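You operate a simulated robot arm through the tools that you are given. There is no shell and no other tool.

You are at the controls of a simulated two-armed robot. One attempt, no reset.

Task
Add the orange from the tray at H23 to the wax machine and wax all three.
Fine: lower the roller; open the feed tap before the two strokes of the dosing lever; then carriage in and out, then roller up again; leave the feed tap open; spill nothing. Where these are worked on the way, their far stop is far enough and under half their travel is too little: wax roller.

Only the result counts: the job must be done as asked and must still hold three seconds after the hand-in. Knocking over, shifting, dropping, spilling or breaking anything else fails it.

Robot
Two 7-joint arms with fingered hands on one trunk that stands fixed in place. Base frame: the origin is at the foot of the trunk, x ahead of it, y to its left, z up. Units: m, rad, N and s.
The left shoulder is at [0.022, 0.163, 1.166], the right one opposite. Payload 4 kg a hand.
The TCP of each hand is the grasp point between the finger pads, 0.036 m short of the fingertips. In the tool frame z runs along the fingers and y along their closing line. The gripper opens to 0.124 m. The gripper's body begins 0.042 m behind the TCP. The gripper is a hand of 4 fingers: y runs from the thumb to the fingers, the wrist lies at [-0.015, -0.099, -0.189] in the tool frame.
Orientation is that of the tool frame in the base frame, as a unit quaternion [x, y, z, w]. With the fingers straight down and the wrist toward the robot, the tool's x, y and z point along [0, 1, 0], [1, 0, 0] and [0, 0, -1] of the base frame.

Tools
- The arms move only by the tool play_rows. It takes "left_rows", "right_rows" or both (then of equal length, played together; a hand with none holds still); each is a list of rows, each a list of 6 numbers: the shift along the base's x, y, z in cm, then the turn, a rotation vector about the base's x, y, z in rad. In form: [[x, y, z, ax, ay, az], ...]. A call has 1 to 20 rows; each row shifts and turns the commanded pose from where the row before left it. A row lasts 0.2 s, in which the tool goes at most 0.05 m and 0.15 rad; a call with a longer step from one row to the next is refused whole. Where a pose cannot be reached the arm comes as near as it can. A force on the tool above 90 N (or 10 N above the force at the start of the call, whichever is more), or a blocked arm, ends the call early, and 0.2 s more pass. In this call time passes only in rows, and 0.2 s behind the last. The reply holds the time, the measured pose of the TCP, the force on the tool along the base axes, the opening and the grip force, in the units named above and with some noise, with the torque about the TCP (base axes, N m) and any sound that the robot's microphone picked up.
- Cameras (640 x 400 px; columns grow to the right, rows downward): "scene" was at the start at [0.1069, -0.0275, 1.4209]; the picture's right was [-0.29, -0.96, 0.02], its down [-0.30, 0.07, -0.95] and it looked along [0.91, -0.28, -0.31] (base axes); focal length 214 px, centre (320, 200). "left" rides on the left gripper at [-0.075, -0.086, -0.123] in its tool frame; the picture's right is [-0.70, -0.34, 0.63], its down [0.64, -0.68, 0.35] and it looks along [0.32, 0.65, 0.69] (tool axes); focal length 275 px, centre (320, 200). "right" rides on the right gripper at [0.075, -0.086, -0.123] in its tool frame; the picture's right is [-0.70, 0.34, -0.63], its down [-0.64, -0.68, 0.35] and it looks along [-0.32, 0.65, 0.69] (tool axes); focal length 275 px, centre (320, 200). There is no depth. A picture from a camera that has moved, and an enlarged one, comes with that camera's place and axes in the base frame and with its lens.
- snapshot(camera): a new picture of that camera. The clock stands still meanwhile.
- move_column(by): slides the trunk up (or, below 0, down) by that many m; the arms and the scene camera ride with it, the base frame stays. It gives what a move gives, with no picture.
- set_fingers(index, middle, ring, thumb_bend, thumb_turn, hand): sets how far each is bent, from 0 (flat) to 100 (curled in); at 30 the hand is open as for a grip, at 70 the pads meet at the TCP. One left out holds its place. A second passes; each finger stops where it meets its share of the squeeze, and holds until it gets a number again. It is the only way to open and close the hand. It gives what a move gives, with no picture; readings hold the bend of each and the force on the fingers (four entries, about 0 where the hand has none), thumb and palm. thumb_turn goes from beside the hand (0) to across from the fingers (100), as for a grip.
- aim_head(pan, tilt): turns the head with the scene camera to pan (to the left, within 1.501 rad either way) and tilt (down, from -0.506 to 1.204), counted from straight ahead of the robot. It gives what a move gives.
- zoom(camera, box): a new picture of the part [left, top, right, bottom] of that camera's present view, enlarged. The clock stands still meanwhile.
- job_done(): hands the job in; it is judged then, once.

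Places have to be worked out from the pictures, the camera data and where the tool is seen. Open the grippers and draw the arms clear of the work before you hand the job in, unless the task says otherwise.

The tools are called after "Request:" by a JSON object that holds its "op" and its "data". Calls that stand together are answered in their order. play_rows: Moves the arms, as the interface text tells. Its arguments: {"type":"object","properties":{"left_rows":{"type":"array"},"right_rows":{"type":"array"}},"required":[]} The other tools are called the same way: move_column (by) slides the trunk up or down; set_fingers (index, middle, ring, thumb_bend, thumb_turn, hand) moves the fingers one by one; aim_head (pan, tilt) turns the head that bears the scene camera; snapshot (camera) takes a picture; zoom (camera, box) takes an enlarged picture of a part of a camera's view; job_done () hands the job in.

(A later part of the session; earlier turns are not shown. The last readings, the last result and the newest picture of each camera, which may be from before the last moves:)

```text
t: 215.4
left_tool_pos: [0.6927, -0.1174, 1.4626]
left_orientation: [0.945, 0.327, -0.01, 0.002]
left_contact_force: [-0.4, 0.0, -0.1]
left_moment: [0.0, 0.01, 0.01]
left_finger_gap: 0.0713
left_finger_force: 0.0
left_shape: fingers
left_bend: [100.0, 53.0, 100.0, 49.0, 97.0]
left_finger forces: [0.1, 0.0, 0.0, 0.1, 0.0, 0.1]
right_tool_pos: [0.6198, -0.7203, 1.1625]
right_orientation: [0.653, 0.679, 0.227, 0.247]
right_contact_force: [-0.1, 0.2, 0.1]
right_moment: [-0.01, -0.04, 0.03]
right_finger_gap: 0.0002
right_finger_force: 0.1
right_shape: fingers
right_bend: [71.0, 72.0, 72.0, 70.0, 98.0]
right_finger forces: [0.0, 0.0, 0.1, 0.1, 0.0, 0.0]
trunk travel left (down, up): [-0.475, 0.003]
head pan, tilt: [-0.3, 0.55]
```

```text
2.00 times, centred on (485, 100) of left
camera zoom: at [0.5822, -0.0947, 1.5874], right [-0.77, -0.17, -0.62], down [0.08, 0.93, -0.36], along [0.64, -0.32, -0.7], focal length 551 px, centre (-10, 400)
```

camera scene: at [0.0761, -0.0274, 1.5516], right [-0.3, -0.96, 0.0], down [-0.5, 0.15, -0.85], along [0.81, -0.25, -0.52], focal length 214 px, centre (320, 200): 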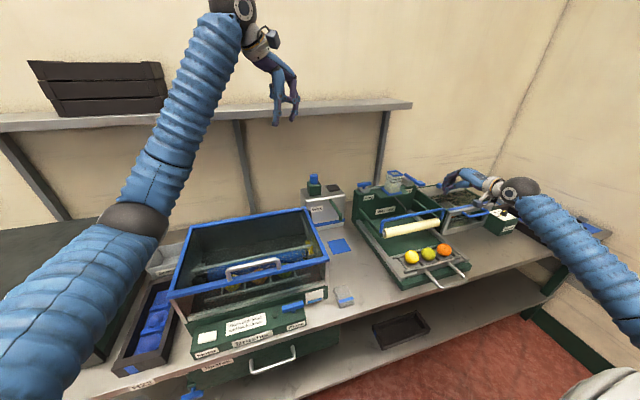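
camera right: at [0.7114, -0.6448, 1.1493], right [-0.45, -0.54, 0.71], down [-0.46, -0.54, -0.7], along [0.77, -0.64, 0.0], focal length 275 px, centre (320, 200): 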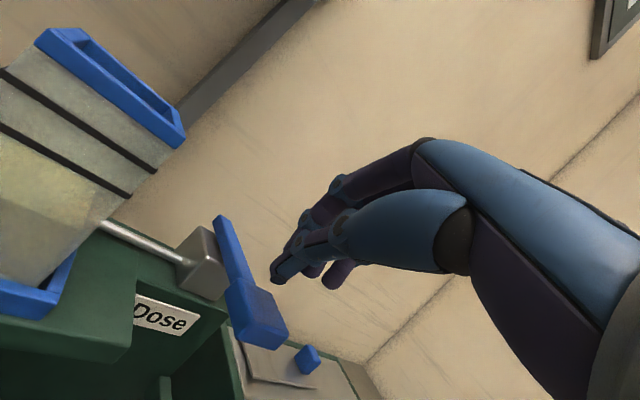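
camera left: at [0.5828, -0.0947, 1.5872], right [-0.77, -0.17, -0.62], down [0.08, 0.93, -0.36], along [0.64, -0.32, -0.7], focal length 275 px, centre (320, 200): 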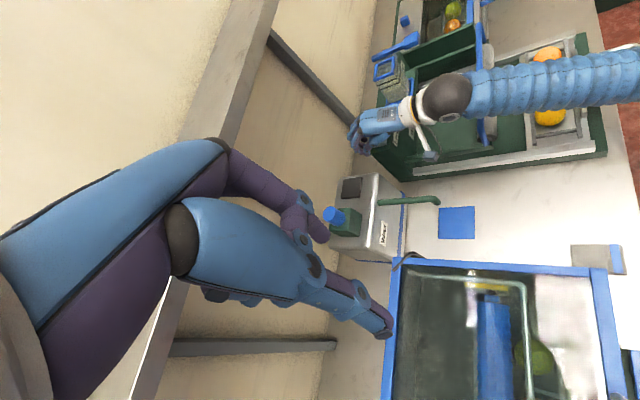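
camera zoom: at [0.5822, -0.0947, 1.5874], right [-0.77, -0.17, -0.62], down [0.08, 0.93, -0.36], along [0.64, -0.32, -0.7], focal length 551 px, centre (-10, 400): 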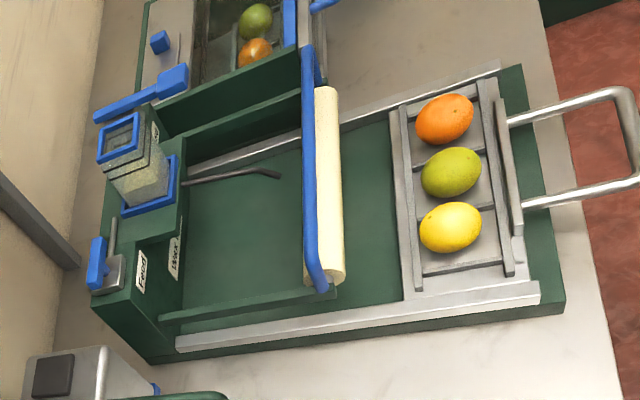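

The roller has turned cream — wax is dosed onto it. Now the carriage: handle bar at (0.413, -0.645, 0.877). I open the hand halfway and bring it in front of the handle, tilted 40°.

Request:
{"op": "play_rows", "data": {"right_rows": [[-1.3, 0.35, 0, 0, 0, 0], [-1.5, 0.4, 0, 0, 0, 0], [-1.5, 0.4, 0, 0, 0, 0], [-1.5, 0.4, 0, 0, 0, 0], [-1.5, 0.4, 0, 0, 0, 0], [-1.5, 0.4, 0, 0, 0, 0], [-1.5, 0.4, -0.3, 0, 0, 0], [-1.5, 0.4, -0.5, 0, 0, 0], [-1.5, 0.4, -0.8, 0, 0, 0], [-1.5, 0.4, -0.8, 0, 0, 0], [-1.5, 0.4, -0.8, 0, 0, 0], [-1.5, 0.4, -0.8, 0, 0, 0], [-1.5, 0.4, -0.8, 0, 0, 0], [-1.5, 0.4, -0.8, 0, 0, 0], [-1.5, 0.4, -0.8, 0, 0, 0], [-1.5, 0.4, -0.8, 0, 0, 0], [-1.5, 0.4, -0.8, 0, 0, 0], [-1.5, 0.4, -0.8, 0, 0, 0], [-1.4, 0.3, -0.8, 0, 0, 0], [0, 0, 0, 0, 0, 0]]}}

Request:
{"op": "set_fingers", "data": {"hand": "right", "index": 44, "middle": 44, "ring": 44, "thumb_bend": 42}}

Request:
{"op": "aim_head", "data": {"pan": -0.8, "tilt": 0.75}}

Request:
{"op": "snapshot", "data": {"camera": "scene"}}

Request:
{"op": "snapshot", "data": {"camera": "right"}}

```text
t: 219.6
left_tool_pos: [0.6927, -0.1163, 1.4615]
left_orientation: [0.945, 0.327, -0.009, 0.002]
left_contact_force: [0.4, 0.3, -0.1]
left_moment: [-0.04, -0.01, -0.01]
left_finger_gap: 0.0717
left_finger_force: 0.0
left_shape: fingers
left_bend: [100.0, 53.0, 100.0, 49.0, 97.0]
left_finger forces: [0.0, 0.1, 0.0, 0.0, 0.1, 0.1]
right_tool_pos: [0.3371, -0.6466, 1.0658]
right_orientation: [0.653, 0.679, 0.227, 0.246]
right_contact_force: [0.7, -0.4, -0.3]
right_moment: [-0.01, -0.02, 0.03]
right_finger_gap: 0.0
right_finger_force: 0.1
right_shape: fingers
right_bend: [71.0, 72.0, 72.0, 70.0, 98.0]
right_finger forces: [0.0, 0.0, 0.0, 0.0, 0.0, 0.0]
trunk travel left (down, up): [-0.475, 0.003]
head pan, tilt: [-0.3, 0.55]
```

```text
t: 220.6
left_tool_pos: [0.6928, -0.1174, 1.4622]
left_orientation: [0.945, 0.328, -0.01, 0.002]
left_contact_force: [-0.5, 0.2, 0.4]
left_moment: [-0.03, -0.03, 0.0]
left_finger_gap: 0.0714
left_finger_force: 0.0
left_shape: fingers
left_bend: [100.0, 53.0, 100.0, 49.0, 97.0]
left_finger forces: [0.1, 0.0, 0.1, 0.0, 0.0, 0.0]
right_tool_pos: [0.3363, -0.6451, 1.067]
right_orientation: [0.653, 0.679, 0.227, 0.247]
right_contact_force: [0.5, -0.6, 0.0]
right_moment: [0.03, 0.01, -0.01]
right_finger_gap: 0.0834
right_finger_force: 0.0
right_shape: fingers
right_bend: [44.0, 44.0, 44.0, 42.0, 98.0]
right_finger forces: [0.0, 0.0, 0.0, 0.1, 0.1, 0.1]
trunk travel left (down, up): [-0.475, 0.003]
head pan, tilt: [-0.3, 0.55]
```

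```text
t: 221.5
left_tool_pos: [0.6928, -0.1163, 1.4626]
left_orientation: [0.945, 0.327, -0.01, 0.002]
left_contact_force: [-0.1, 0.1, 0.0]
left_moment: [0.04, 0.05, 0.01]
left_finger_gap: 0.0715
left_finger_force: 0.1
left_shape: fingers
left_bend: [100.0, 53.0, 100.0, 49.0, 97.0]
left_finger forces: [0.0, 0.1, 0.0, 0.1, 0.1, 0.0]
right_tool_pos: [0.3365, -0.6472, 1.0675]
right_orientation: [0.652, 0.68, 0.227, 0.247]
right_contact_force: [0.3, 0.5, -0.6]
right_moment: [-0.03, -0.03, 0.01]
right_finger_gap: 0.0837
right_finger_force: 0.0
right_shape: fingers
right_bend: [44.0, 44.0, 44.0, 42.0, 98.0]
right_finger forces: [0.0, 0.0, 0.1, 0.0, 0.0, 0.0]
trunk travel left (down, up): [-0.475, 0.003]
head pan, tilt: [-0.799, 0.75]
```

```text
taken
camera scene: at [0.0485, -0.0602, 1.5342], right [-0.72, -0.7, 0.0], down [-0.48, 0.49, -0.73], along [0.51, -0.52, -0.68], focal length 214 px, centre (320, 200)
```

scene: 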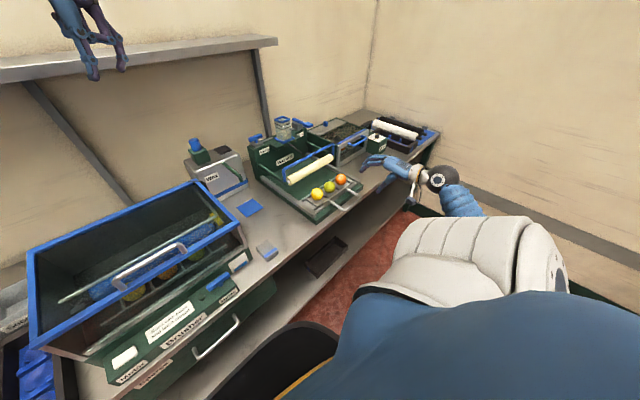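

```text
taken
camera right: at [0.1907, -0.5734, 1.106], right [-0.12, -0.67, 0.73], down [-0.29, -0.68, -0.67], along [0.95, -0.29, -0.12], focal length 275 px, centre (320, 200)
```

right: 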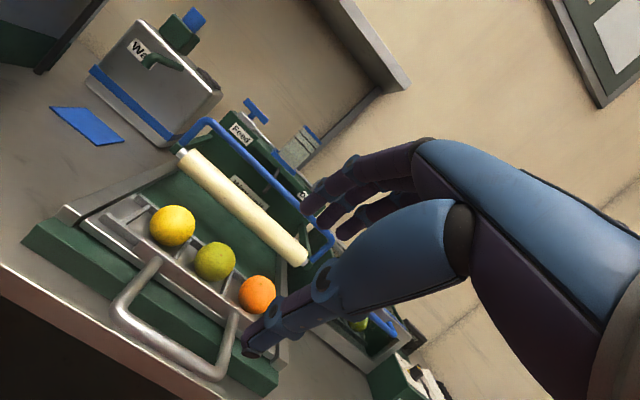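

Handle confirmed at (0.414, -0.644, 0.877). I lower to the pre-grip point and then slide forward along the fingers so the bar enters the open hand.

Request:
{"op": "play_rows", "data": {"right_rows": [[0.1, 0, -1.0, 0, 0, 0], [0.2, 0, -1.3, 0, 0, 0], [0.2, 0, -1.3, 0, 0, 0], [0.2, 0, -1.3, 0, 0, 0], [0.2, 0, -1.3, 0, 0, 0], [0.2, 0.05, -1.3, 0, 0, 0], [0.2, 0.05, -1.3, 0, 0, 0], [0.2, 0.05, -1.3, 0, 0, 0], [0.2, 0.05, -1.0, 0, 0, 0], [0.2, 0, -0.9, 0, 0, 0], [0, 0, 0, 0, 0, 0]]}}

Request:
{"op": "snapshot", "data": {"camera": "right"}}

Request:
{"op": "zoom", "data": {"camera": "scene", "box": [270, 120, 470, 260]}}

```text
t: 223.9
left_tool_pos: [0.6929, -0.118, 1.4618]
left_orientation: [0.945, 0.327, -0.009, 0.002]
left_contact_force: [-0.5, 0.6, -0.5]
left_moment: [0.0, -0.02, 0.05]
left_finger_gap: 0.0714
left_finger_force: 0.1
left_shape: fingers
left_bend: [100.0, 53.0, 100.0, 49.0, 97.0]
left_finger forces: [0.1, 0.1, 0.0, 0.0, 0.0, 0.1]
right_tool_pos: [0.3561, -0.6438, 0.9455]
right_orientation: [0.652, 0.68, 0.228, 0.246]
right_contact_force: [-0.2, -0.8, 0.0]
right_moment: [-0.01, -0.01, 0.01]
right_finger_gap: 0.0838
right_finger_force: 0.1
right_shape: fingers
right_bend: [44.0, 44.0, 44.0, 42.0, 98.0]
right_finger forces: [0.0, 0.1, 0.0, 0.0, 0.0, 0.0]
trunk travel left (down, up): [-0.475, 0.003]
head pan, tilt: [-0.799, 0.75]
```

```text
taken
camera right: at [0.2101, -0.5723, 0.9851], right [-0.12, -0.67, 0.73], down [-0.29, -0.68, -0.67], along [0.95, -0.29, -0.12], focal length 275 px, centre (320, 200)
```

right: 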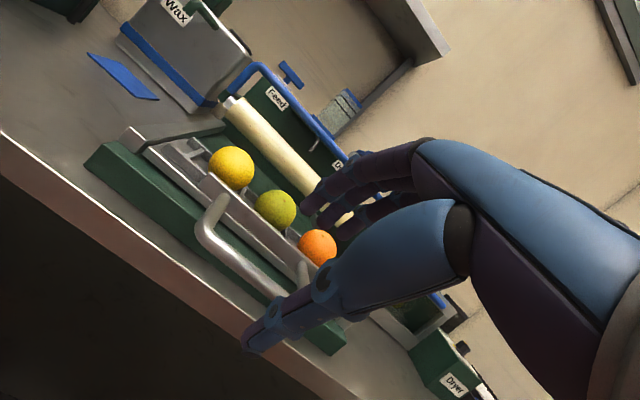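

```text
2.86 times, centred on (370, 190) of scene
camera zoom: at [0.0483, -0.0602, 1.5342], right [-0.72, -0.7, 0.0], down [-0.48, 0.49, -0.73], along [0.51, -0.52, -0.68], focal length 613 px, centre (177, 229)
```

zoom: 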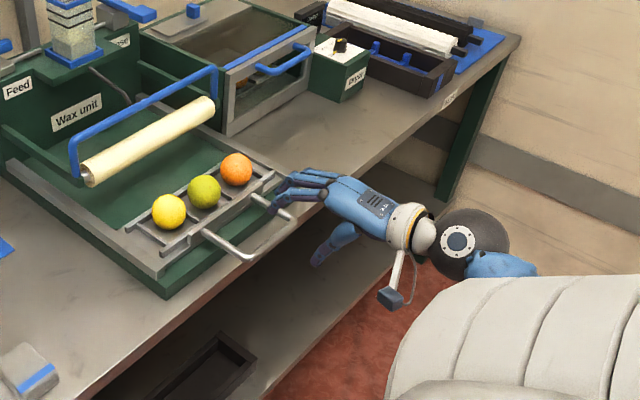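

Well aligned: the bar lies straight along the finger axis. I advance 8 cm along it.

Request:
{"op": "play_rows", "data": {"right_rows": [[0.64, -0.1, -0.77, 0, 0, 0], [0.64, -0.1, -0.77, 0, 0, 0], [0.64, -0.1, -0.77, 0, 0, 0], [0.64, -0.1, -0.77, 0, 0, 0], [0.64, -0.1, -0.77, 0, 0, 0], [0.64, 0, -0.77, 0, 0, 0], [0.64, 0, -0.77, 0, 0, 0], [0.58, 0, -0.7, 0, 0, 0], [0, 0, 0, 0, 0, 0]]}}

Request:
{"op": "snapshot", "data": {"camera": "right"}}

Request:
{"op": "zoom", "data": {"camera": "scene", "box": [270, 120, 470, 260]}}

```text
t: 225.9
left_tool_pos: [0.6926, -0.1174, 1.4631]
left_orientation: [0.945, 0.328, -0.01, 0.002]
left_contact_force: [0.1, 0.2, 0.0]
left_moment: [0.0, 0.03, 0.05]
left_finger_gap: 0.0714
left_finger_force: 0.1
left_shape: fingers
left_bend: [100.0, 53.0, 100.0, 49.0, 97.0]
left_finger forces: [0.0, 0.0, 0.0, 0.1, 0.1, 0.0]
right_tool_pos: [0.406, -0.6503, 0.8863]
right_orientation: [0.653, 0.679, 0.228, 0.246]
right_contact_force: [-0.1, 0.0, 0.0]
right_moment: [0.03, 0.01, -0.03]
right_finger_gap: 0.0837
right_finger_force: 0.1
right_shape: fingers
right_bend: [44.0, 44.0, 44.0, 42.0, 98.0]
right_finger forces: [0.0, 0.0, 0.0, 0.0, 0.0, 0.0]
trunk travel left (down, up): [-0.475, 0.003]
head pan, tilt: [-0.799, 0.75]
```

```text
taken
camera right: at [0.2607, -0.5773, 0.925], right [-0.12, -0.67, 0.73], down [-0.29, -0.68, -0.67], along [0.95, -0.29, -0.12], focal length 275 px, centre (320, 200)
```

right: 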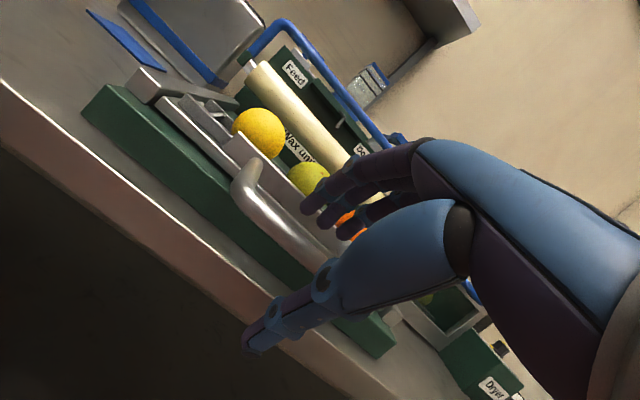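

```text
2.86 times, centred on (370, 190) of scene
camera zoom: at [0.0482, -0.0601, 1.5342], right [-0.72, -0.7, 0.0], down [-0.48, 0.49, -0.73], along [0.51, -0.52, -0.68], focal length 613 px, centre (177, 229)
```

zoom: 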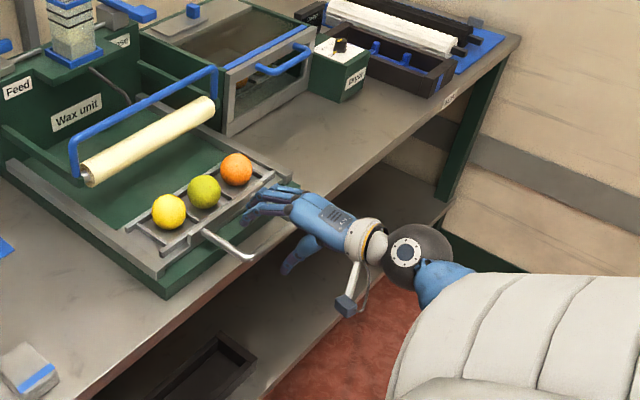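

The bar is between thumb and fingers. I close the hand on it.

Request:
{"op": "set_fingers", "data": {"hand": "right", "index": 75, "middle": 75, "ring": 75, "thumb_bend": 75}}

Request:
{"op": "snapshot", "data": {"camera": "right"}}

Request:
{"op": "zoom", "data": {"camera": "scene", "box": [270, 120, 470, 260]}}

```text
t: 226.9
left_tool_pos: [0.6937, -0.1194, 1.4622]
left_orientation: [0.945, 0.327, -0.01, 0.002]
left_contact_force: [-0.2, 0.3, -0.4]
left_moment: [0.0, -0.01, 0.0]
left_finger_gap: 0.0717
left_finger_force: 0.0
left_shape: fingers
left_bend: [100.0, 53.0, 100.0, 49.0, 97.0]
left_finger forces: [0.0, 0.1, 0.1, 0.0, 0.1, 0.1]
right_tool_pos: [0.4064, -0.6501, 0.8848]
right_orientation: [0.653, 0.68, 0.226, 0.245]
right_contact_force: [-0.4, 1.0, -18.3]
right_moment: [-0.03, 0.1, 0.45]
right_finger_gap: 0.0077
right_finger_force: 25.7
right_shape: fingers
right_bend: [72.0, 72.0, 71.0, 65.0, 97.0]
right_finger forces: [9.3, 8.7, 7.5, 0.1, 25.9, 0.0]
trunk travel left (down, up): [-0.475, 0.003]
head pan, tilt: [-0.799, 0.75]
```

```text
taken
camera right: at [0.2609, -0.5779, 0.9238], right [-0.12, -0.67, 0.73], down [-0.29, -0.68, -0.67], along [0.95, -0.29, -0.12], focal length 275 px, centre (320, 200)
```

right: 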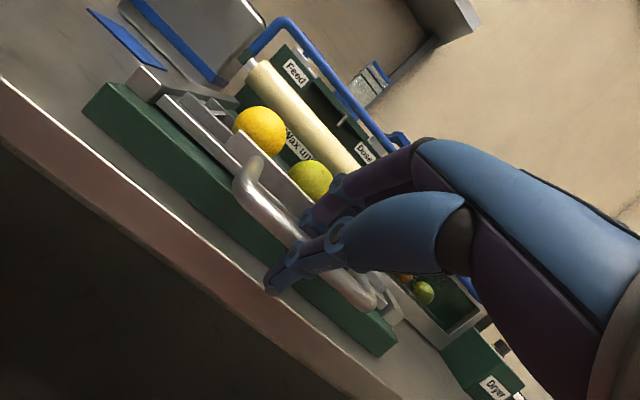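

```text
2.86 times, centred on (370, 190) of scene
camera zoom: at [0.0492, -0.0614, 1.534], right [-0.72, -0.7, 0.0], down [-0.48, 0.49, -0.73], along [0.51, -0.52, -0.68], focal length 613 px, centre (177, 229)
```

zoom: 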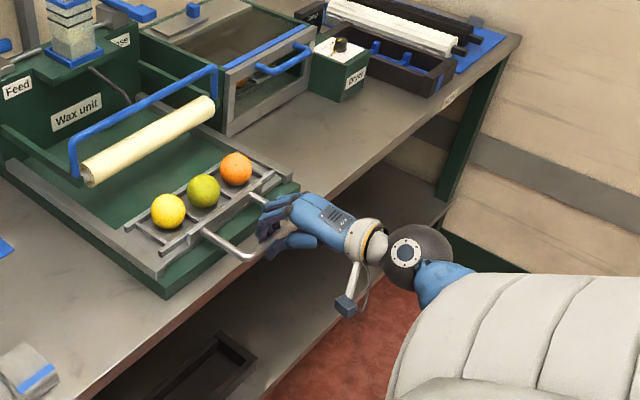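

A firm grip. I relieve the vertical load by 3 mm, then push the carriage in slowly.

Request:
{"op": "play_rows", "data": {"right_rows": [[0, 0, -0.3, 0, 0, 0], [0.3, 0, 0, 0, 0, 0], [0.5, 0, 0, 0, 0, 0], [0.6, 0, 0, 0, 0, 0], [0.6, 0, 0, 0, 0, 0], [0.6, 0, 0, 0, 0, 0], [0.6, 0, 0, 0, 0, 0], [0, 0, 0, 0, 0, 0]]}}

Request:
{"op": "zoom", "data": {"camera": "scene", "box": [270, 120, 470, 260]}}

```text
t: 228.7
left_tool_pos: [0.6936, -0.1183, 1.4611]
left_orientation: [0.945, 0.327, -0.01, 0.003]
left_contact_force: [-0.4, -0.4, -0.5]
left_moment: [-0.01, 0.01, 0.01]
left_finger_gap: 0.0713
left_finger_force: 0.1
left_shape: fingers
left_bend: [100.0, 53.0, 100.0, 49.0, 97.0]
left_finger forces: [0.0, 0.0, 0.1, 0.1, 0.0, 0.0]
right_tool_pos: [0.4383, -0.6507, 0.8831]
right_orientation: [0.653, 0.679, 0.228, 0.247]
right_contact_force: [0.9, -4.6, -0.3]
right_moment: [-0.09, -0.03, 0.36]
right_finger_gap: 0.0069
right_finger_force: 24.4
right_shape: fingers
right_bend: [73.0, 73.0, 71.0, 66.0, 98.0]
right_finger forces: [9.1, 7.1, 7.1, 0.1, 25.2, 0.0]
trunk travel left (down, up): [-0.475, 0.003]
head pan, tilt: [-0.799, 0.75]
```

```text
2.86 times, centred on (370, 190) of scene
camera zoom: at [0.0483, -0.0606, 1.5342], right [-0.72, -0.7, 0.0], down [-0.48, 0.49, -0.73], along [0.51, -0.52, -0.68], focal length 613 px, centre (177, 229)
```

zoom: 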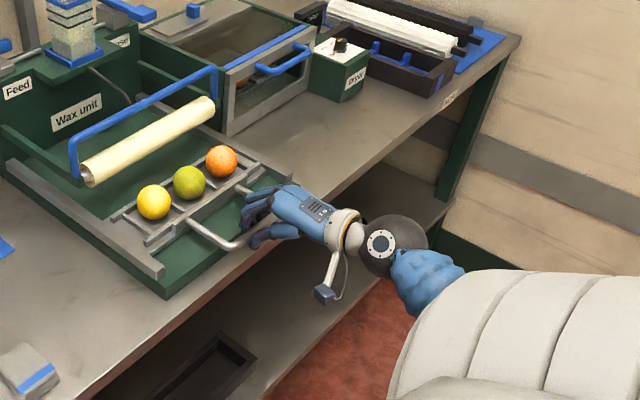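

Sliding smoothly, fruit riding along. I continue and watch the forces under the handle.

Request:
{"op": "play_rows", "data": {"right_rows": [[0.5, 0, 0, 0, 0, 0], [0.6, 0, 0, 0, 0, 0], [0.6, 0, 0, 0, 0, 0], [0.6, 0, 0, 0, 0, 0], [0, 0, 0, 0, 0, 0]]}}

Request:
{"op": "zoom", "data": {"camera": "scene", "box": [270, 120, 430, 240]}}

Request:
{"op": "snapshot", "data": {"camera": "right"}}

```text
t: 229.9
left_tool_pos: [0.6926, -0.119, 1.4623]
left_orientation: [0.945, 0.327, -0.009, 0.002]
left_contact_force: [0.1, 0.2, -0.9]
left_moment: [0.01, -0.02, -0.02]
left_finger_gap: 0.0713
left_finger_force: 0.1
left_shape: fingers
left_bend: [100.0, 53.0, 100.0, 49.0, 97.0]
left_finger forces: [0.1, 0.0, 0.1, 0.0, 0.0, 0.0]
right_tool_pos: [0.4617, -0.6509, 0.883]
right_orientation: [0.653, 0.679, 0.227, 0.247]
right_contact_force: [1.0, -7.9, 1.7]
right_moment: [-0.1, -0.05, 0.3]
right_finger_gap: 0.0068
right_finger_force: 25.0
right_shape: fingers
right_bend: [73.0, 73.0, 71.0, 66.0, 98.0]
right_finger forces: [9.5, 7.3, 7.3, 0.0, 25.8, 0.1]
trunk travel left (down, up): [-0.475, 0.003]
head pan, tilt: [-0.799, 0.75]
```

```text
3.33 times, centred on (350, 180) of scene
camera zoom: at [0.0482, -0.0607, 1.5342], right [-0.72, -0.7, 0.0], down [-0.48, 0.49, -0.73], along [0.51, -0.52, -0.68], focal length 715 px, centre (220, 267)
```

zoom: 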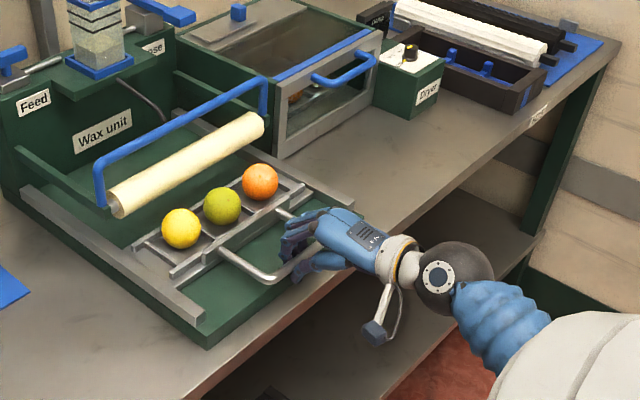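

```text
taken
camera right: at [0.3159, -0.5771, 0.921], right [-0.12, -0.67, 0.73], down [-0.29, -0.68, -0.67], along [0.95, -0.3, -0.12], focal length 275 px, centre (320, 200)
```

right: 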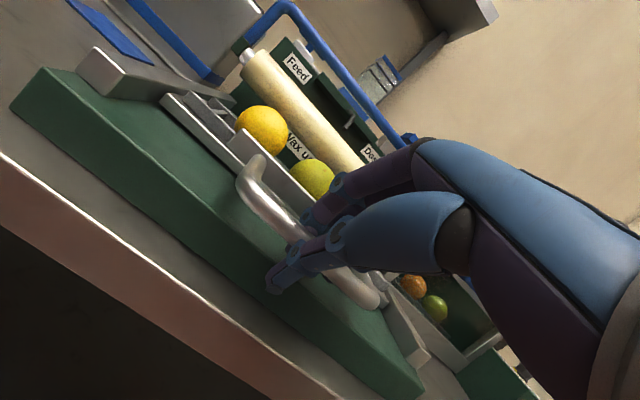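

Good. Continuing in small increments with a tiny lateral relief.

Request:
{"op": "play_rows", "data": {"right_rows": [[0.5, -0.1, 0, 0, 0, 0], [0.6, -0.1, 0, 0, 0, 0], [0.6, -0.05, 0, 0, 0, 0], [0.6, 0, 0, 0, 0, 0], [0.6, 0, 0, 0, 0, 0], [0.6, 0, 0, 0, 0, 0], [0, 0, 0, 0, 0, 0]]}}

Request:
{"op": "zoom", "data": {"camera": "scene", "box": [270, 120, 430, 240]}}

Request:
{"op": "snapshot", "data": {"camera": "right"}}

```text
t: 231.2
left_tool_pos: [0.6878, -0.113, 1.4659]
left_orientation: [0.944, 0.329, -0.007, 0.004]
left_contact_force: [0.4, -0.3, -0.6]
left_moment: [-0.03, 0.01, -0.03]
left_finger_gap: 0.0717
left_finger_force: 0.1
left_shape: fingers
left_bend: [100.0, 53.0, 100.0, 49.0, 97.0]
left_finger forces: [0.1, 0.0, 0.0, 0.1, 0.0, 0.0]
right_tool_pos: [0.489, -0.6502, 0.8924]
right_orientation: [0.651, 0.679, 0.228, 0.253]
right_contact_force: [-81.9, 0.3, 49.8]
right_moment: [0.41, 4.41, 0.59]
right_finger_gap: 0.0241
right_finger_force: 46.4
right_shape: fingers
right_bend: [74.0, 74.0, 74.0, 56.0, 95.0]
right_finger forces: [1.8, 1.6, 2.5, 0.1, 86.7, 0.0]
trunk travel left (down, up): [-0.475, 0.003]
head pan, tilt: [-0.799, 0.75]
stopped in row 6 (right hand): the force on the tool passed its limit at 95 N (the readings are from after the stop); the commanded pose is now the measured one
```

```text
3.33 times, centred on (350, 180) of scene
camera zoom: at [0.0399, -0.0572, 1.5349], right [-0.72, -0.7, 0.0], down [-0.47, 0.49, -0.73], along [0.51, -0.53, -0.68], focal length 715 px, centre (220, 267)
```

zoom: 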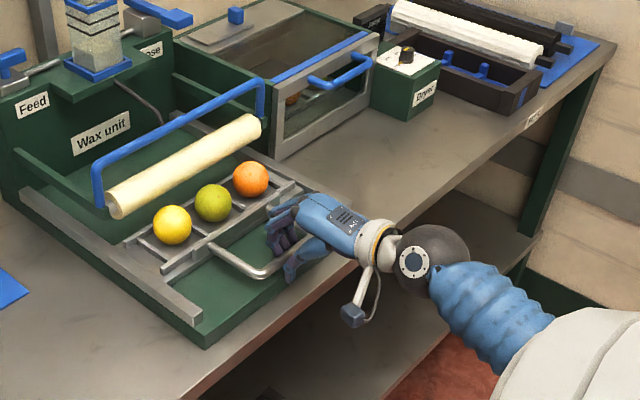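

```text
taken
camera right: at [0.3427, -0.5781, 0.9288], right [-0.13, -0.67, 0.73], down [-0.29, -0.68, -0.67], along [0.95, -0.29, -0.1], focal length 275 px, centre (320, 200)
```

right: 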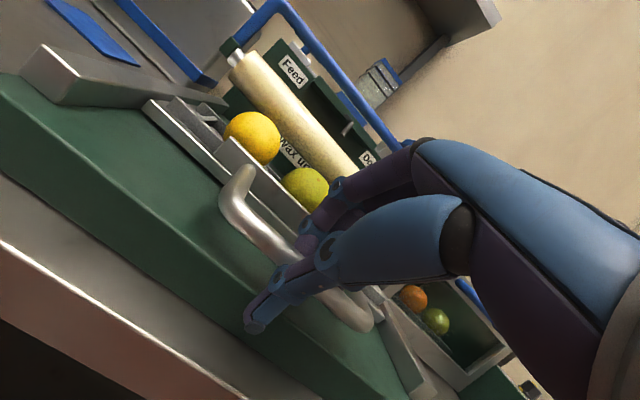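

The thumb (under the bar) met the base's front edge. I back off 1.5 cm, open and withdraw, to re-grip more from above so nothing hangs below the bar.

Request:
{"op": "play_rows", "data": {"right_rows": [[-0.5, 0, 0, 0, 0, 0], [-0.5, 0, 0, 0, 0, 0], [-0.5, 0, 0, 0, 0, 0], [0, 0, 0, 0, 0, 0]]}}

Request:
{"op": "set_fingers", "data": {"hand": "right", "index": 46, "middle": 46, "ring": 46, "thumb_bend": 46}}

Request:
{"op": "snapshot", "data": {"camera": "right"}}

Request:
{"op": "zoom", "data": {"camera": "scene", "box": [270, 120, 430, 240]}}

```text
t: 232.2
left_tool_pos: [0.6914, -0.1158, 1.4641]
left_orientation: [0.945, 0.327, -0.009, 0.003]
left_contact_force: [-0.1, 0.3, -0.7]
left_moment: [0.02, -0.02, -0.04]
left_finger_gap: 0.0715
left_finger_force: 0.1
left_shape: fingers
left_bend: [100.0, 53.0, 100.0, 49.0, 97.0]
left_finger forces: [0.1, 0.0, 0.1, 0.0, 0.0, 0.0]
right_tool_pos: [0.476, -0.6511, 0.8857]
right_orientation: [0.653, 0.679, 0.227, 0.248]
right_contact_force: [-19.1, 2.6, 8.2]
right_moment: [-0.1, 0.72, 0.56]
right_finger_gap: 0.0146
right_finger_force: 28.7
right_shape: fingers
right_bend: [74.0, 74.0, 73.0, 62.0, 96.0]
right_finger forces: [4.9, 4.6, 7.9, 0.0, 41.2, 0.0]
trunk travel left (down, up): [-0.475, 0.003]
head pan, tilt: [-0.799, 0.75]
```

```text
t: 233.2
left_tool_pos: [0.6935, -0.1157, 1.4622]
left_orientation: [0.944, 0.328, -0.01, 0.002]
left_contact_force: [-0.1, 1.0, -0.2]
left_moment: [0.0, 0.01, -0.04]
left_finger_gap: 0.0717
left_finger_force: 0.1
left_shape: fingers
left_bend: [100.0, 53.0, 100.0, 49.0, 97.0]
left_finger forces: [0.0, 0.1, 0.0, 0.1, 0.0, 0.0]
right_tool_pos: [0.4778, -0.6517, 0.8861]
right_orientation: [0.651, 0.681, 0.227, 0.247]
right_contact_force: [0.2, -0.8, 0.0]
right_moment: [0.01, -0.05, 0.0]
right_finger_gap: 0.0744
right_finger_force: 0.1
right_shape: fingers
right_bend: [46.0, 46.0, 46.0, 46.0, 97.0]
right_finger forces: [0.0, 0.0, 0.0, 0.0, 0.1, 0.0]
trunk travel left (down, up): [-0.475, 0.003]
head pan, tilt: [-0.799, 0.75]
```

```text
taken
camera right: at [0.3324, -0.5785, 0.9238], right [-0.12, -0.67, 0.73], down [-0.29, -0.68, -0.67], along [0.95, -0.29, -0.11], focal length 275 px, centre (320, 200)
```

right: 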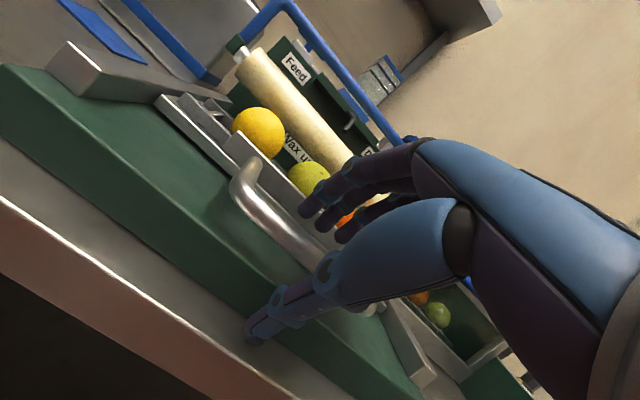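

```text
3.33 times, centred on (350, 180) of scene
camera zoom: at [0.0483, -0.0601, 1.5342], right [-0.72, -0.7, 0.0], down [-0.48, 0.49, -0.73], along [0.51, -0.52, -0.68], focal length 715 px, centre (220, 267)
```

zoom: 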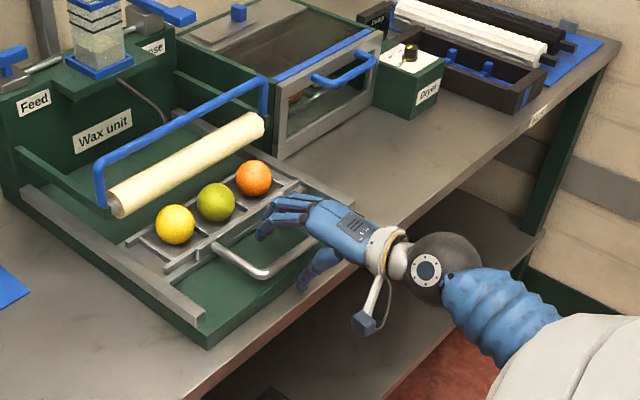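

Released. I withdraw along the fingers, and reduce the tilt to 25° above the bar.

Request:
{"op": "play_rows", "data": {"right_rows": [[-0.64, 0, 0.77, 0, 0, 0], [-0.64, 0, 0.77, 0, 0, 0], [-0.64, 0, 0.77, 0, 0, 0], [-0.64, 0, 0.77, 0, 0, 0], [-0.64, 0, 0.77, 0, 0, 0], [-0.64, 0, 0.77, 0, 0, 0], [-0.64, 0, 0.77, 0, 0, 0], [0, 0, 0.7, 0, 0.04, 0], [0.2, 0, 0.7, 0, 0.04, 0], [0.2, 0, 0.7, 0, 0.04, 0], [0.2, 0, 0.7, 0, 0.04, 0], [0.2, 0, 0.5, 0, 0.04, 0], [0.2, 0, 0, 0, 0.04, 0], [0, 0, 0, 0, 0, 0]]}}

Request:
{"op": "set_fingers", "data": {"hand": "right", "index": 50, "middle": 50, "ring": 50, "thumb_bend": 50}}

Request:
{"op": "snapshot", "data": {"camera": "right"}}

Request:
{"op": "zoom", "data": {"camera": "scene", "box": [270, 120, 430, 240]}}

Request:
{"op": "zoom", "data": {"camera": "left", "box": [400, 0, 640, 160]}}

```text
t: 236.2
left_tool_pos: [0.6939, -0.1162, 1.4631]
left_orientation: [0.945, 0.328, -0.008, 0.003]
left_contact_force: [-0.6, 0.0, -0.1]
left_moment: [0.01, 0.02, -0.01]
left_finger_gap: 0.0718
left_finger_force: 0.1
left_shape: fingers
left_bend: [100.0, 53.0, 100.0, 49.0, 97.0]
left_finger forces: [0.0, 0.1, 0.1, 0.1, 0.2, 0.1]
right_tool_pos: [0.4457, -0.6531, 0.9729]
right_orientation: [0.674, 0.704, 0.149, 0.165]
right_contact_force: [-0.3, -0.3, -0.4]
right_moment: [0.0, -0.01, -0.01]
right_finger_gap: 0.0745
right_finger_force: 0.3
right_shape: fingers
right_bend: [46.0, 46.0, 46.0, 46.0, 97.0]
right_finger forces: [0.0, 0.0, 0.1, 0.1, 0.1, 0.1]
trunk travel left (down, up): [-0.475, 0.003]
head pan, tilt: [-0.799, 0.75]
```

```text
t: 237.2
left_tool_pos: [0.6945, -0.1167, 1.4621]
left_orientation: [0.945, 0.328, -0.009, 0.002]
left_contact_force: [-0.8, 0.2, 0.6]
left_moment: [-0.02, -0.02, 0.0]
left_finger_gap: 0.0712
left_finger_force: 0.2
left_shape: fingers
left_bend: [100.0, 53.0, 100.0, 49.0, 97.0]
left_finger forces: [0.0, 0.1, 0.0, 0.0, 0.0, 0.0]
right_tool_pos: [0.4447, -0.6537, 0.972]
right_orientation: [0.674, 0.705, 0.148, 0.165]
right_contact_force: [-0.5, 0.3, 0.4]
right_moment: [0.0, 0.0, 0.02]
right_finger_gap: 0.0626
right_finger_force: 0.0
right_shape: fingers
right_bend: [50.0, 50.0, 50.0, 50.0, 97.0]
right_finger forces: [0.1, 0.1, 0.0, 0.1, 0.0, 0.0]
trunk travel left (down, up): [-0.475, 0.003]
head pan, tilt: [-0.799, 0.75]
```

```text
taken
camera right: at [0.3117, -0.5804, 1.0442], right [0.06, -0.67, 0.74], down [-0.44, -0.68, -0.58], along [0.9, -0.29, -0.33], focal length 275 px, centre (320, 200)
```

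right: 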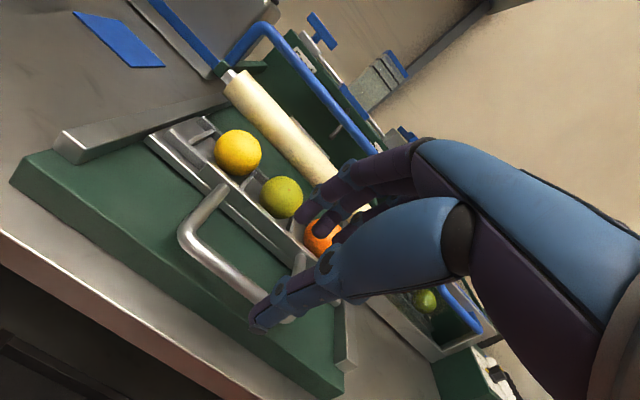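

```text
3.33 times, centred on (350, 180) of scene
camera zoom: at [0.0483, -0.0602, 1.5342], right [-0.72, -0.7, 0.0], down [-0.48, 0.49, -0.73], along [0.51, -0.52, -0.68], focal length 715 px, centre (220, 267)
```

zoom: 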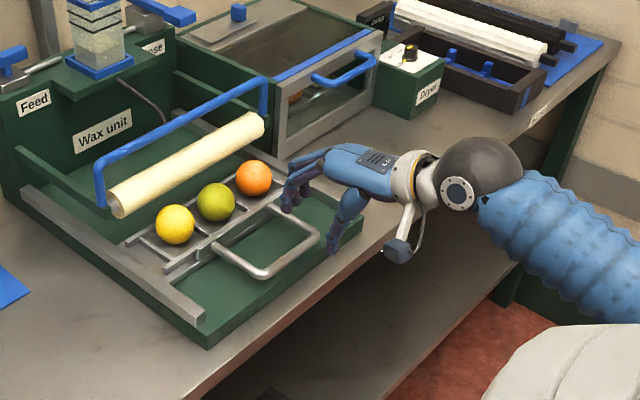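

```text
2.50 times, centred on (520, 80) of left
camera zoom: at [0.5836, -0.0937, 1.5873], right [-0.77, -0.17, -0.62], down [0.08, 0.93, -0.36], along [0.64, -0.32, -0.7], focal length 688 px, centre (-180, 500)
```

zoom: 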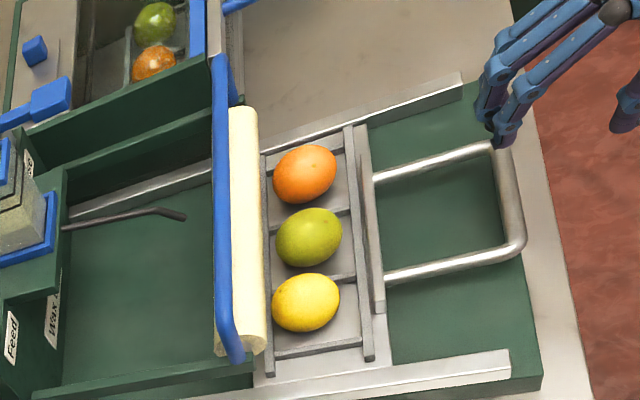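

From above the bar is at x≈0.481 (base front edge x≈0.466). I correct the line, narrow the thumb, and advance to grip with the fingertips only.

Request:
{"op": "set_fingers", "data": {"hand": "right", "thumb_bend": 55, "index": 48, "middle": 48, "ring": 48}}

Request:
{"op": "play_rows", "data": {"right_rows": [[-0.9, 0.3, 0, 0, 0, 0], [0.43, 0.2, -0.9, 0, 0, 0], [0.43, 0, -0.9, 0, 0, 0], [0.43, 0, -0.9, 0, 0, 0], [0.43, 0, -0.9, 0, 0, 0], [0.43, 0, -0.9, 0, 0, 0], [0.43, 0, -0.9, 0, 0, 0], [0.43, 0, -0.9, 0, 0, 0], [0.4, 0, -0.8, 0, 0, 0], [0, 0, 0, 0, 0, 0]]}}

Request:
{"op": "zoom", "data": {"camera": "left", "box": [400, 0, 640, 160]}}

Request:
{"op": "snapshot", "data": {"camera": "right"}}

```text
t: 238.2
left_tool_pos: [0.693, -0.1175, 1.4616]
left_orientation: [0.944, 0.328, -0.009, 0.002]
left_contact_force: [-0.6, 0.3, 0.6]
left_moment: [0.02, 0.0, 0.0]
left_finger_gap: 0.0716
left_finger_force: 0.0
left_shape: fingers
left_bend: [100.0, 53.0, 100.0, 49.0, 97.0]
left_finger forces: [0.0, 0.0, 0.0, 0.0, 0.0, 0.0]
right_tool_pos: [0.4456, -0.6529, 0.9732]
right_orientation: [0.674, 0.705, 0.148, 0.164]
right_contact_force: [-0.2, 0.2, 0.5]
right_moment: [0.03, 0.01, 0.0]
right_finger_gap: 0.0571
right_finger_force: 0.0
right_shape: fingers
right_bend: [48.0, 48.0, 48.0, 55.0, 97.0]
right_finger forces: [0.0, 0.0, 0.1, 0.0, 0.1, 0.0]
trunk travel left (down, up): [-0.475, 0.003]
head pan, tilt: [-0.799, 0.75]
```

```text
t: 240.4
left_tool_pos: [0.6944, -0.1165, 1.4624]
left_orientation: [0.945, 0.328, -0.009, 0.002]
left_contact_force: [-0.1, 0.6, 0.7]
left_moment: [0.03, 0.01, 0.0]
left_finger_gap: 0.0713
left_finger_force: 0.0
left_shape: fingers
left_bend: [100.0, 53.0, 100.0, 49.0, 97.0]
left_finger forces: [0.1, 0.1, 0.0, 0.1, 0.0, 0.2]
right_tool_pos: [0.4702, -0.6467, 0.9019]
right_orientation: [0.674, 0.705, 0.148, 0.165]
right_contact_force: [-0.4, -0.8, 0.7]
right_moment: [0.0, 0.03, -0.01]
right_finger_gap: 0.0574
right_finger_force: 0.0
right_shape: fingers
right_bend: [48.0, 48.0, 48.0, 55.0, 97.0]
right_finger forces: [0.0, 0.0, 0.1, 0.1, 0.0, 0.0]
trunk travel left (down, up): [-0.475, 0.003]
head pan, tilt: [-0.799, 0.75]
```

```text
2.50 times, centred on (520, 80) of left
camera zoom: at [0.5836, -0.0936, 1.5873], right [-0.77, -0.17, -0.62], down [0.08, 0.93, -0.36], along [0.64, -0.32, -0.7], focal length 688 px, centre (-180, 500)
```

zoom: 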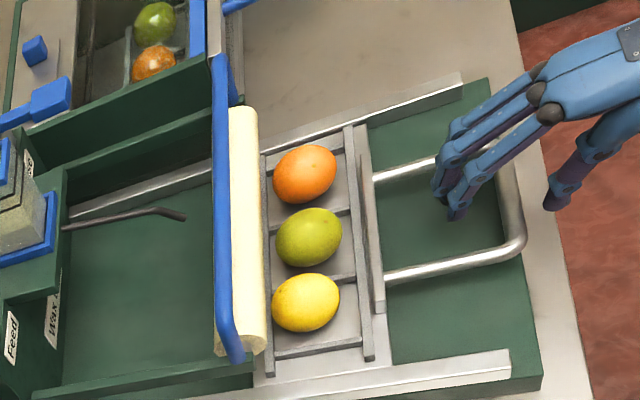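

```text
taken
camera right: at [0.3364, -0.5742, 0.973], right [0.06, -0.67, 0.74], down [-0.44, -0.68, -0.58], along [0.9, -0.29, -0.33], focal length 275 px, centre (320, 200)
```

right: 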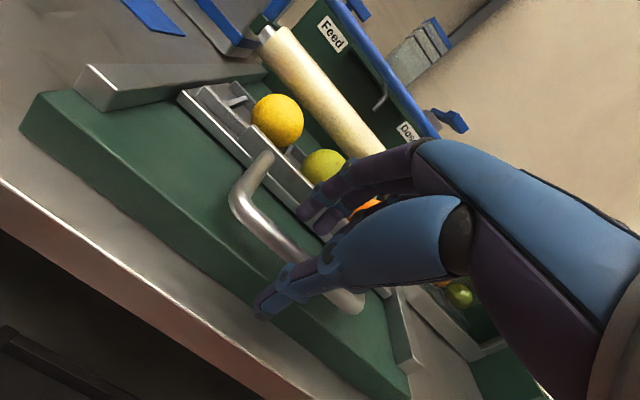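

The bar is straddled nicely. I close again.

Request:
{"op": "set_fingers", "data": {"hand": "right", "index": 75, "middle": 75, "ring": 75, "thumb_bend": 75}}

Request:
{"op": "snapshot", "data": {"camera": "right"}}

Request:
{"op": "zoom", "data": {"camera": "left", "box": [400, 0, 640, 160]}}

```text
t: 241.4
left_tool_pos: [0.6941, -0.1156, 1.4623]
left_orientation: [0.945, 0.328, -0.009, 0.003]
left_contact_force: [-0.2, 0.6, -0.2]
left_moment: [0.02, 0.02, 0.04]
left_finger_gap: 0.0717
left_finger_force: 0.0
left_shape: fingers
left_bend: [100.0, 53.0, 100.0, 49.0, 97.0]
left_finger forces: [0.1, 0.1, 0.0, 0.0, 0.0, 0.0]
right_tool_pos: [0.4687, -0.6454, 0.9015]
right_orientation: [0.674, 0.704, 0.148, 0.166]
right_contact_force: [0.8, 1.2, 10.2]
right_moment: [-0.05, -0.05, 0.44]
right_finger_gap: 0.0103
right_finger_force: 21.7
right_shape: fingers
right_bend: [67.0, 68.0, 71.0, 67.0, 97.0]
right_finger forces: [6.3, 7.0, 8.3, 0.0, 21.1, 0.0]
trunk travel left (down, up): [-0.475, 0.003]
head pan, tilt: [-0.799, 0.75]
```

```text
taken
camera right: at [0.3363, -0.5737, 0.9739], right [0.06, -0.67, 0.74], down [-0.44, -0.68, -0.58], along [0.9, -0.29, -0.33], focal length 275 px, centre (320, 200)
```

right: 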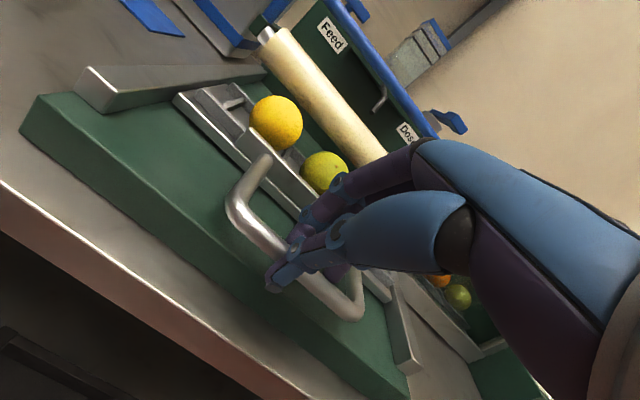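

```text
2.50 times, centred on (520, 80) of left
camera zoom: at [0.5832, -0.0929, 1.5875], right [-0.77, -0.17, -0.62], down [0.08, 0.93, -0.36], along [0.64, -0.32, -0.7], focal length 688 px, centre (-180, 500)
```

zoom: 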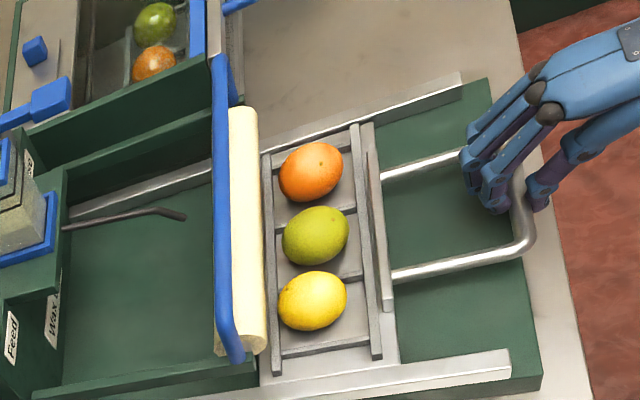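

Good grip. I ease up 2–3 mm and push in again, slowly.

Request:
{"op": "play_rows", "data": {"right_rows": [[0, 0, 0.25, 0, 0, 0], [0.3, 0, 0, 0, 0, 0], [0.5, 0, 0, 0, 0, 0], [0.5, 0, 0, 0, 0, 0], [0.5, 0, 0, 0, 0, 0], [0, 0, 0, 0, 0, 0]]}}

Request:
{"op": "zoom", "data": {"camera": "left", "box": [400, 0, 640, 160]}}

```text
t: 242.8
left_tool_pos: [0.6933, -0.1169, 1.4623]
left_orientation: [0.945, 0.327, -0.009, 0.002]
left_contact_force: [0.1, -0.1, -0.2]
left_moment: [0.01, -0.03, -0.03]
left_finger_gap: 0.0716
left_finger_force: 0.1
left_shape: fingers
left_bend: [100.0, 53.0, 100.0, 49.0, 97.0]
left_finger forces: [0.0, 0.0, 0.0, 0.0, 0.1, 0.0]
right_tool_pos: [0.4876, -0.6476, 0.9036]
right_orientation: [0.674, 0.705, 0.147, 0.164]
right_contact_force: [0.6, -0.1, 1.7]
right_moment: [-0.01, -0.03, 0.11]
right_finger_gap: 0.0102
right_finger_force: 14.2
right_shape: fingers
right_bend: [67.0, 68.0, 75.0, 67.0, 97.0]
right_finger forces: [7.1, 7.6, 0.0, 0.0, 14.5, 0.0]
trunk travel left (down, up): [-0.475, 0.003]
head pan, tilt: [-0.799, 0.75]
```

```text
2.50 times, centred on (520, 80) of left
camera zoom: at [0.5836, -0.0937, 1.5873], right [-0.77, -0.17, -0.62], down [0.08, 0.93, -0.36], along [0.64, -0.32, -0.7], focal length 688 px, centre (-180, 500)
```

zoom: 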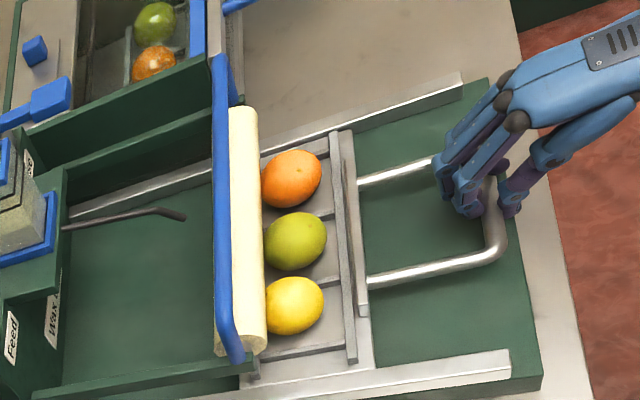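

It passes the edge freely now; the fruit are reaching the roller. I continue slowly.

Request:
{"op": "play_rows", "data": {"right_rows": [[0.4, 0, 0, 0, 0, 0], [0.5, 0, 0, 0, 0, 0], [0.5, 0, 0, 0, 0, 0], [0.5, 0, 0, 0, 0, 0], [0.5, 0, 0, 0, 0, 0], [0.5, 0, 0, 0, 0, 0], [0, 0, 0, 0, 0, 0]]}}

Request:
{"op": "zoom", "data": {"camera": "left", "box": [400, 0, 640, 160]}}

Request:
{"op": "zoom", "data": {"camera": "scene", "box": [270, 120, 430, 240]}}

```text
t: 244.4
left_tool_pos: [0.6937, -0.1177, 1.4615]
left_orientation: [0.945, 0.327, -0.009, 0.002]
left_contact_force: [0.2, 0.7, 0.1]
left_moment: [0.01, 0.0, -0.02]
left_finger_gap: 0.0718
left_finger_force: 0.1
left_shape: fingers
left_bend: [100.0, 53.0, 100.0, 49.0, 97.0]
left_finger forces: [0.0, 0.0, 0.0, 0.1, 0.1, 0.0]
right_tool_pos: [0.5154, -0.6466, 0.9043]
right_orientation: [0.674, 0.705, 0.148, 0.164]
right_contact_force: [1.9, -0.8, 3.8]
right_moment: [-0.04, -0.07, 0.08]
right_finger_gap: 0.0102
right_finger_force: 16.0
right_shape: fingers
right_bend: [67.0, 68.0, 75.0, 67.0, 97.0]
right_finger forces: [8.1, 8.5, 0.0, 0.0, 14.9, 0.0]
trunk travel left (down, up): [-0.475, 0.003]
head pan, tilt: [-0.799, 0.75]
```

```text
2.50 times, centred on (520, 80) of left
camera zoom: at [0.5833, -0.0934, 1.5875], right [-0.77, -0.17, -0.62], down [0.08, 0.93, -0.36], along [0.64, -0.32, -0.7], focal length 688 px, centre (-180, 500)
```

zoom: 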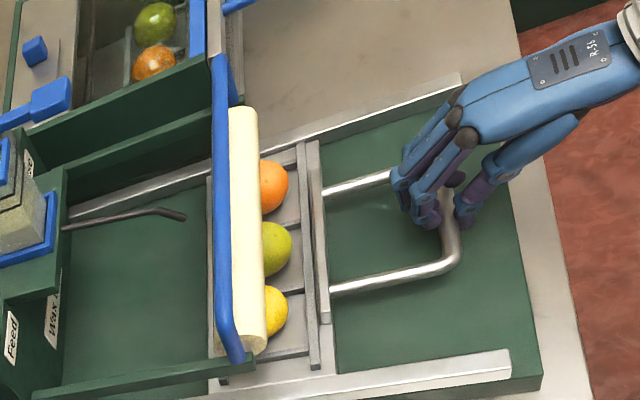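

```text
3.33 times, centred on (350, 180) of scene
camera zoom: at [0.0481, -0.06, 1.5342], right [-0.72, -0.7, 0.0], down [-0.48, 0.49, -0.73], along [0.51, -0.52, -0.68], focal length 715 px, centre (220, 267)
```

zoom: 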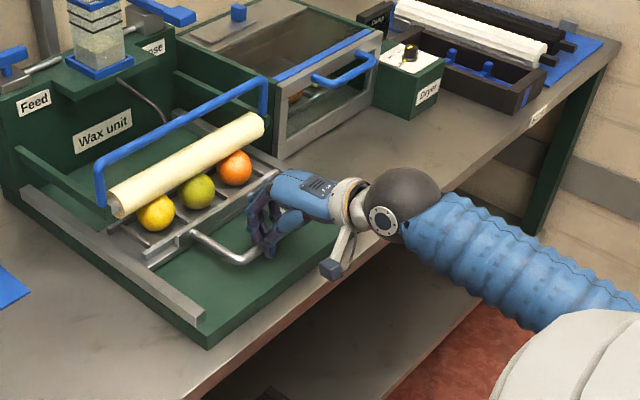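

The fruit are passing under the roller. I continue inward.

Request:
{"op": "play_rows", "data": {"right_rows": [[0.4, 0, 0, 0, 0, 0], [0.5, 0, 0, 0, 0, 0], [0.5, 0, 0, 0, 0, 0], [0.5, 0, 0, 0, 0, 0], [0.5, 0, 0, 0, 0, 0], [0.5, 0, 0, 0, 0, 0], [0.5, 0, 0, 0, 0, 0], [0.5, 0, 0, 0, 0, 0], [0, 0, 0, 0, 0, 0]]}}

Request:
{"op": "zoom", "data": {"camera": "left", "box": [400, 0, 640, 160]}}

Request:
{"op": "zoom", "data": {"camera": "scene", "box": [270, 120, 430, 240]}}

```text
t: 246.4
left_tool_pos: [0.6932, -0.1158, 1.4625]
left_orientation: [0.945, 0.327, -0.01, 0.002]
left_contact_force: [0.0, 0.7, 1.0]
left_moment: [0.01, 0.0, 0.0]
left_finger_gap: 0.0715
left_finger_force: 0.1
left_shape: fingers
left_bend: [100.0, 53.0, 100.0, 49.0, 97.0]
left_finger forces: [0.0, 0.1, 0.0, 0.0, 0.0, 0.0]
right_tool_pos: [0.5557, -0.6471, 0.9032]
right_orientation: [0.674, 0.705, 0.148, 0.165]
right_contact_force: [0.3, 2.3, 5.2]
right_moment: [0.06, -0.07, 0.19]
right_finger_gap: 0.0102
right_finger_force: 15.6
right_shape: fingers
right_bend: [67.0, 68.0, 75.0, 67.0, 97.0]
right_finger forces: [7.8, 8.5, 0.1, 0.1, 14.6, 0.1]
trunk travel left (down, up): [-0.475, 0.003]
head pan, tilt: [-0.799, 0.75]
```

```text
2.50 times, centred on (520, 80) of left
camera zoom: at [0.5833, -0.0932, 1.5875], right [-0.77, -0.17, -0.62], down [0.08, 0.93, -0.36], along [0.64, -0.32, -0.7], focal length 688 px, centre (-180, 500)
```

zoom: 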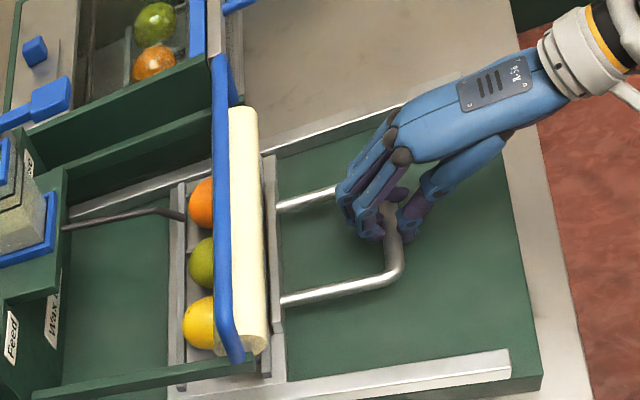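

```text
3.33 times, centred on (350, 180) of scene
camera zoom: at [0.0481, -0.0598, 1.5342], right [-0.72, -0.7, 0.0], down [-0.48, 0.49, -0.73], along [0.51, -0.52, -0.68], focal length 715 px, centre (220, 267)
```

zoom: 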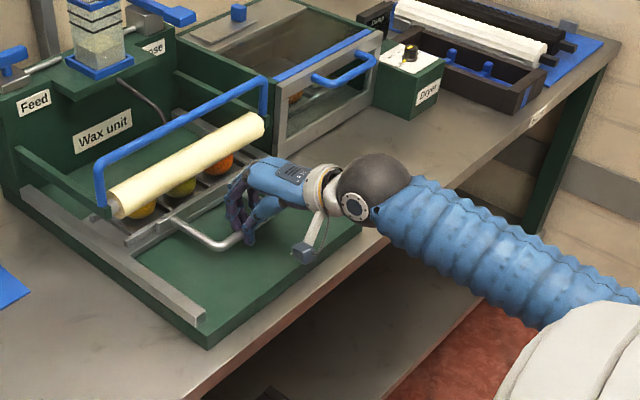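

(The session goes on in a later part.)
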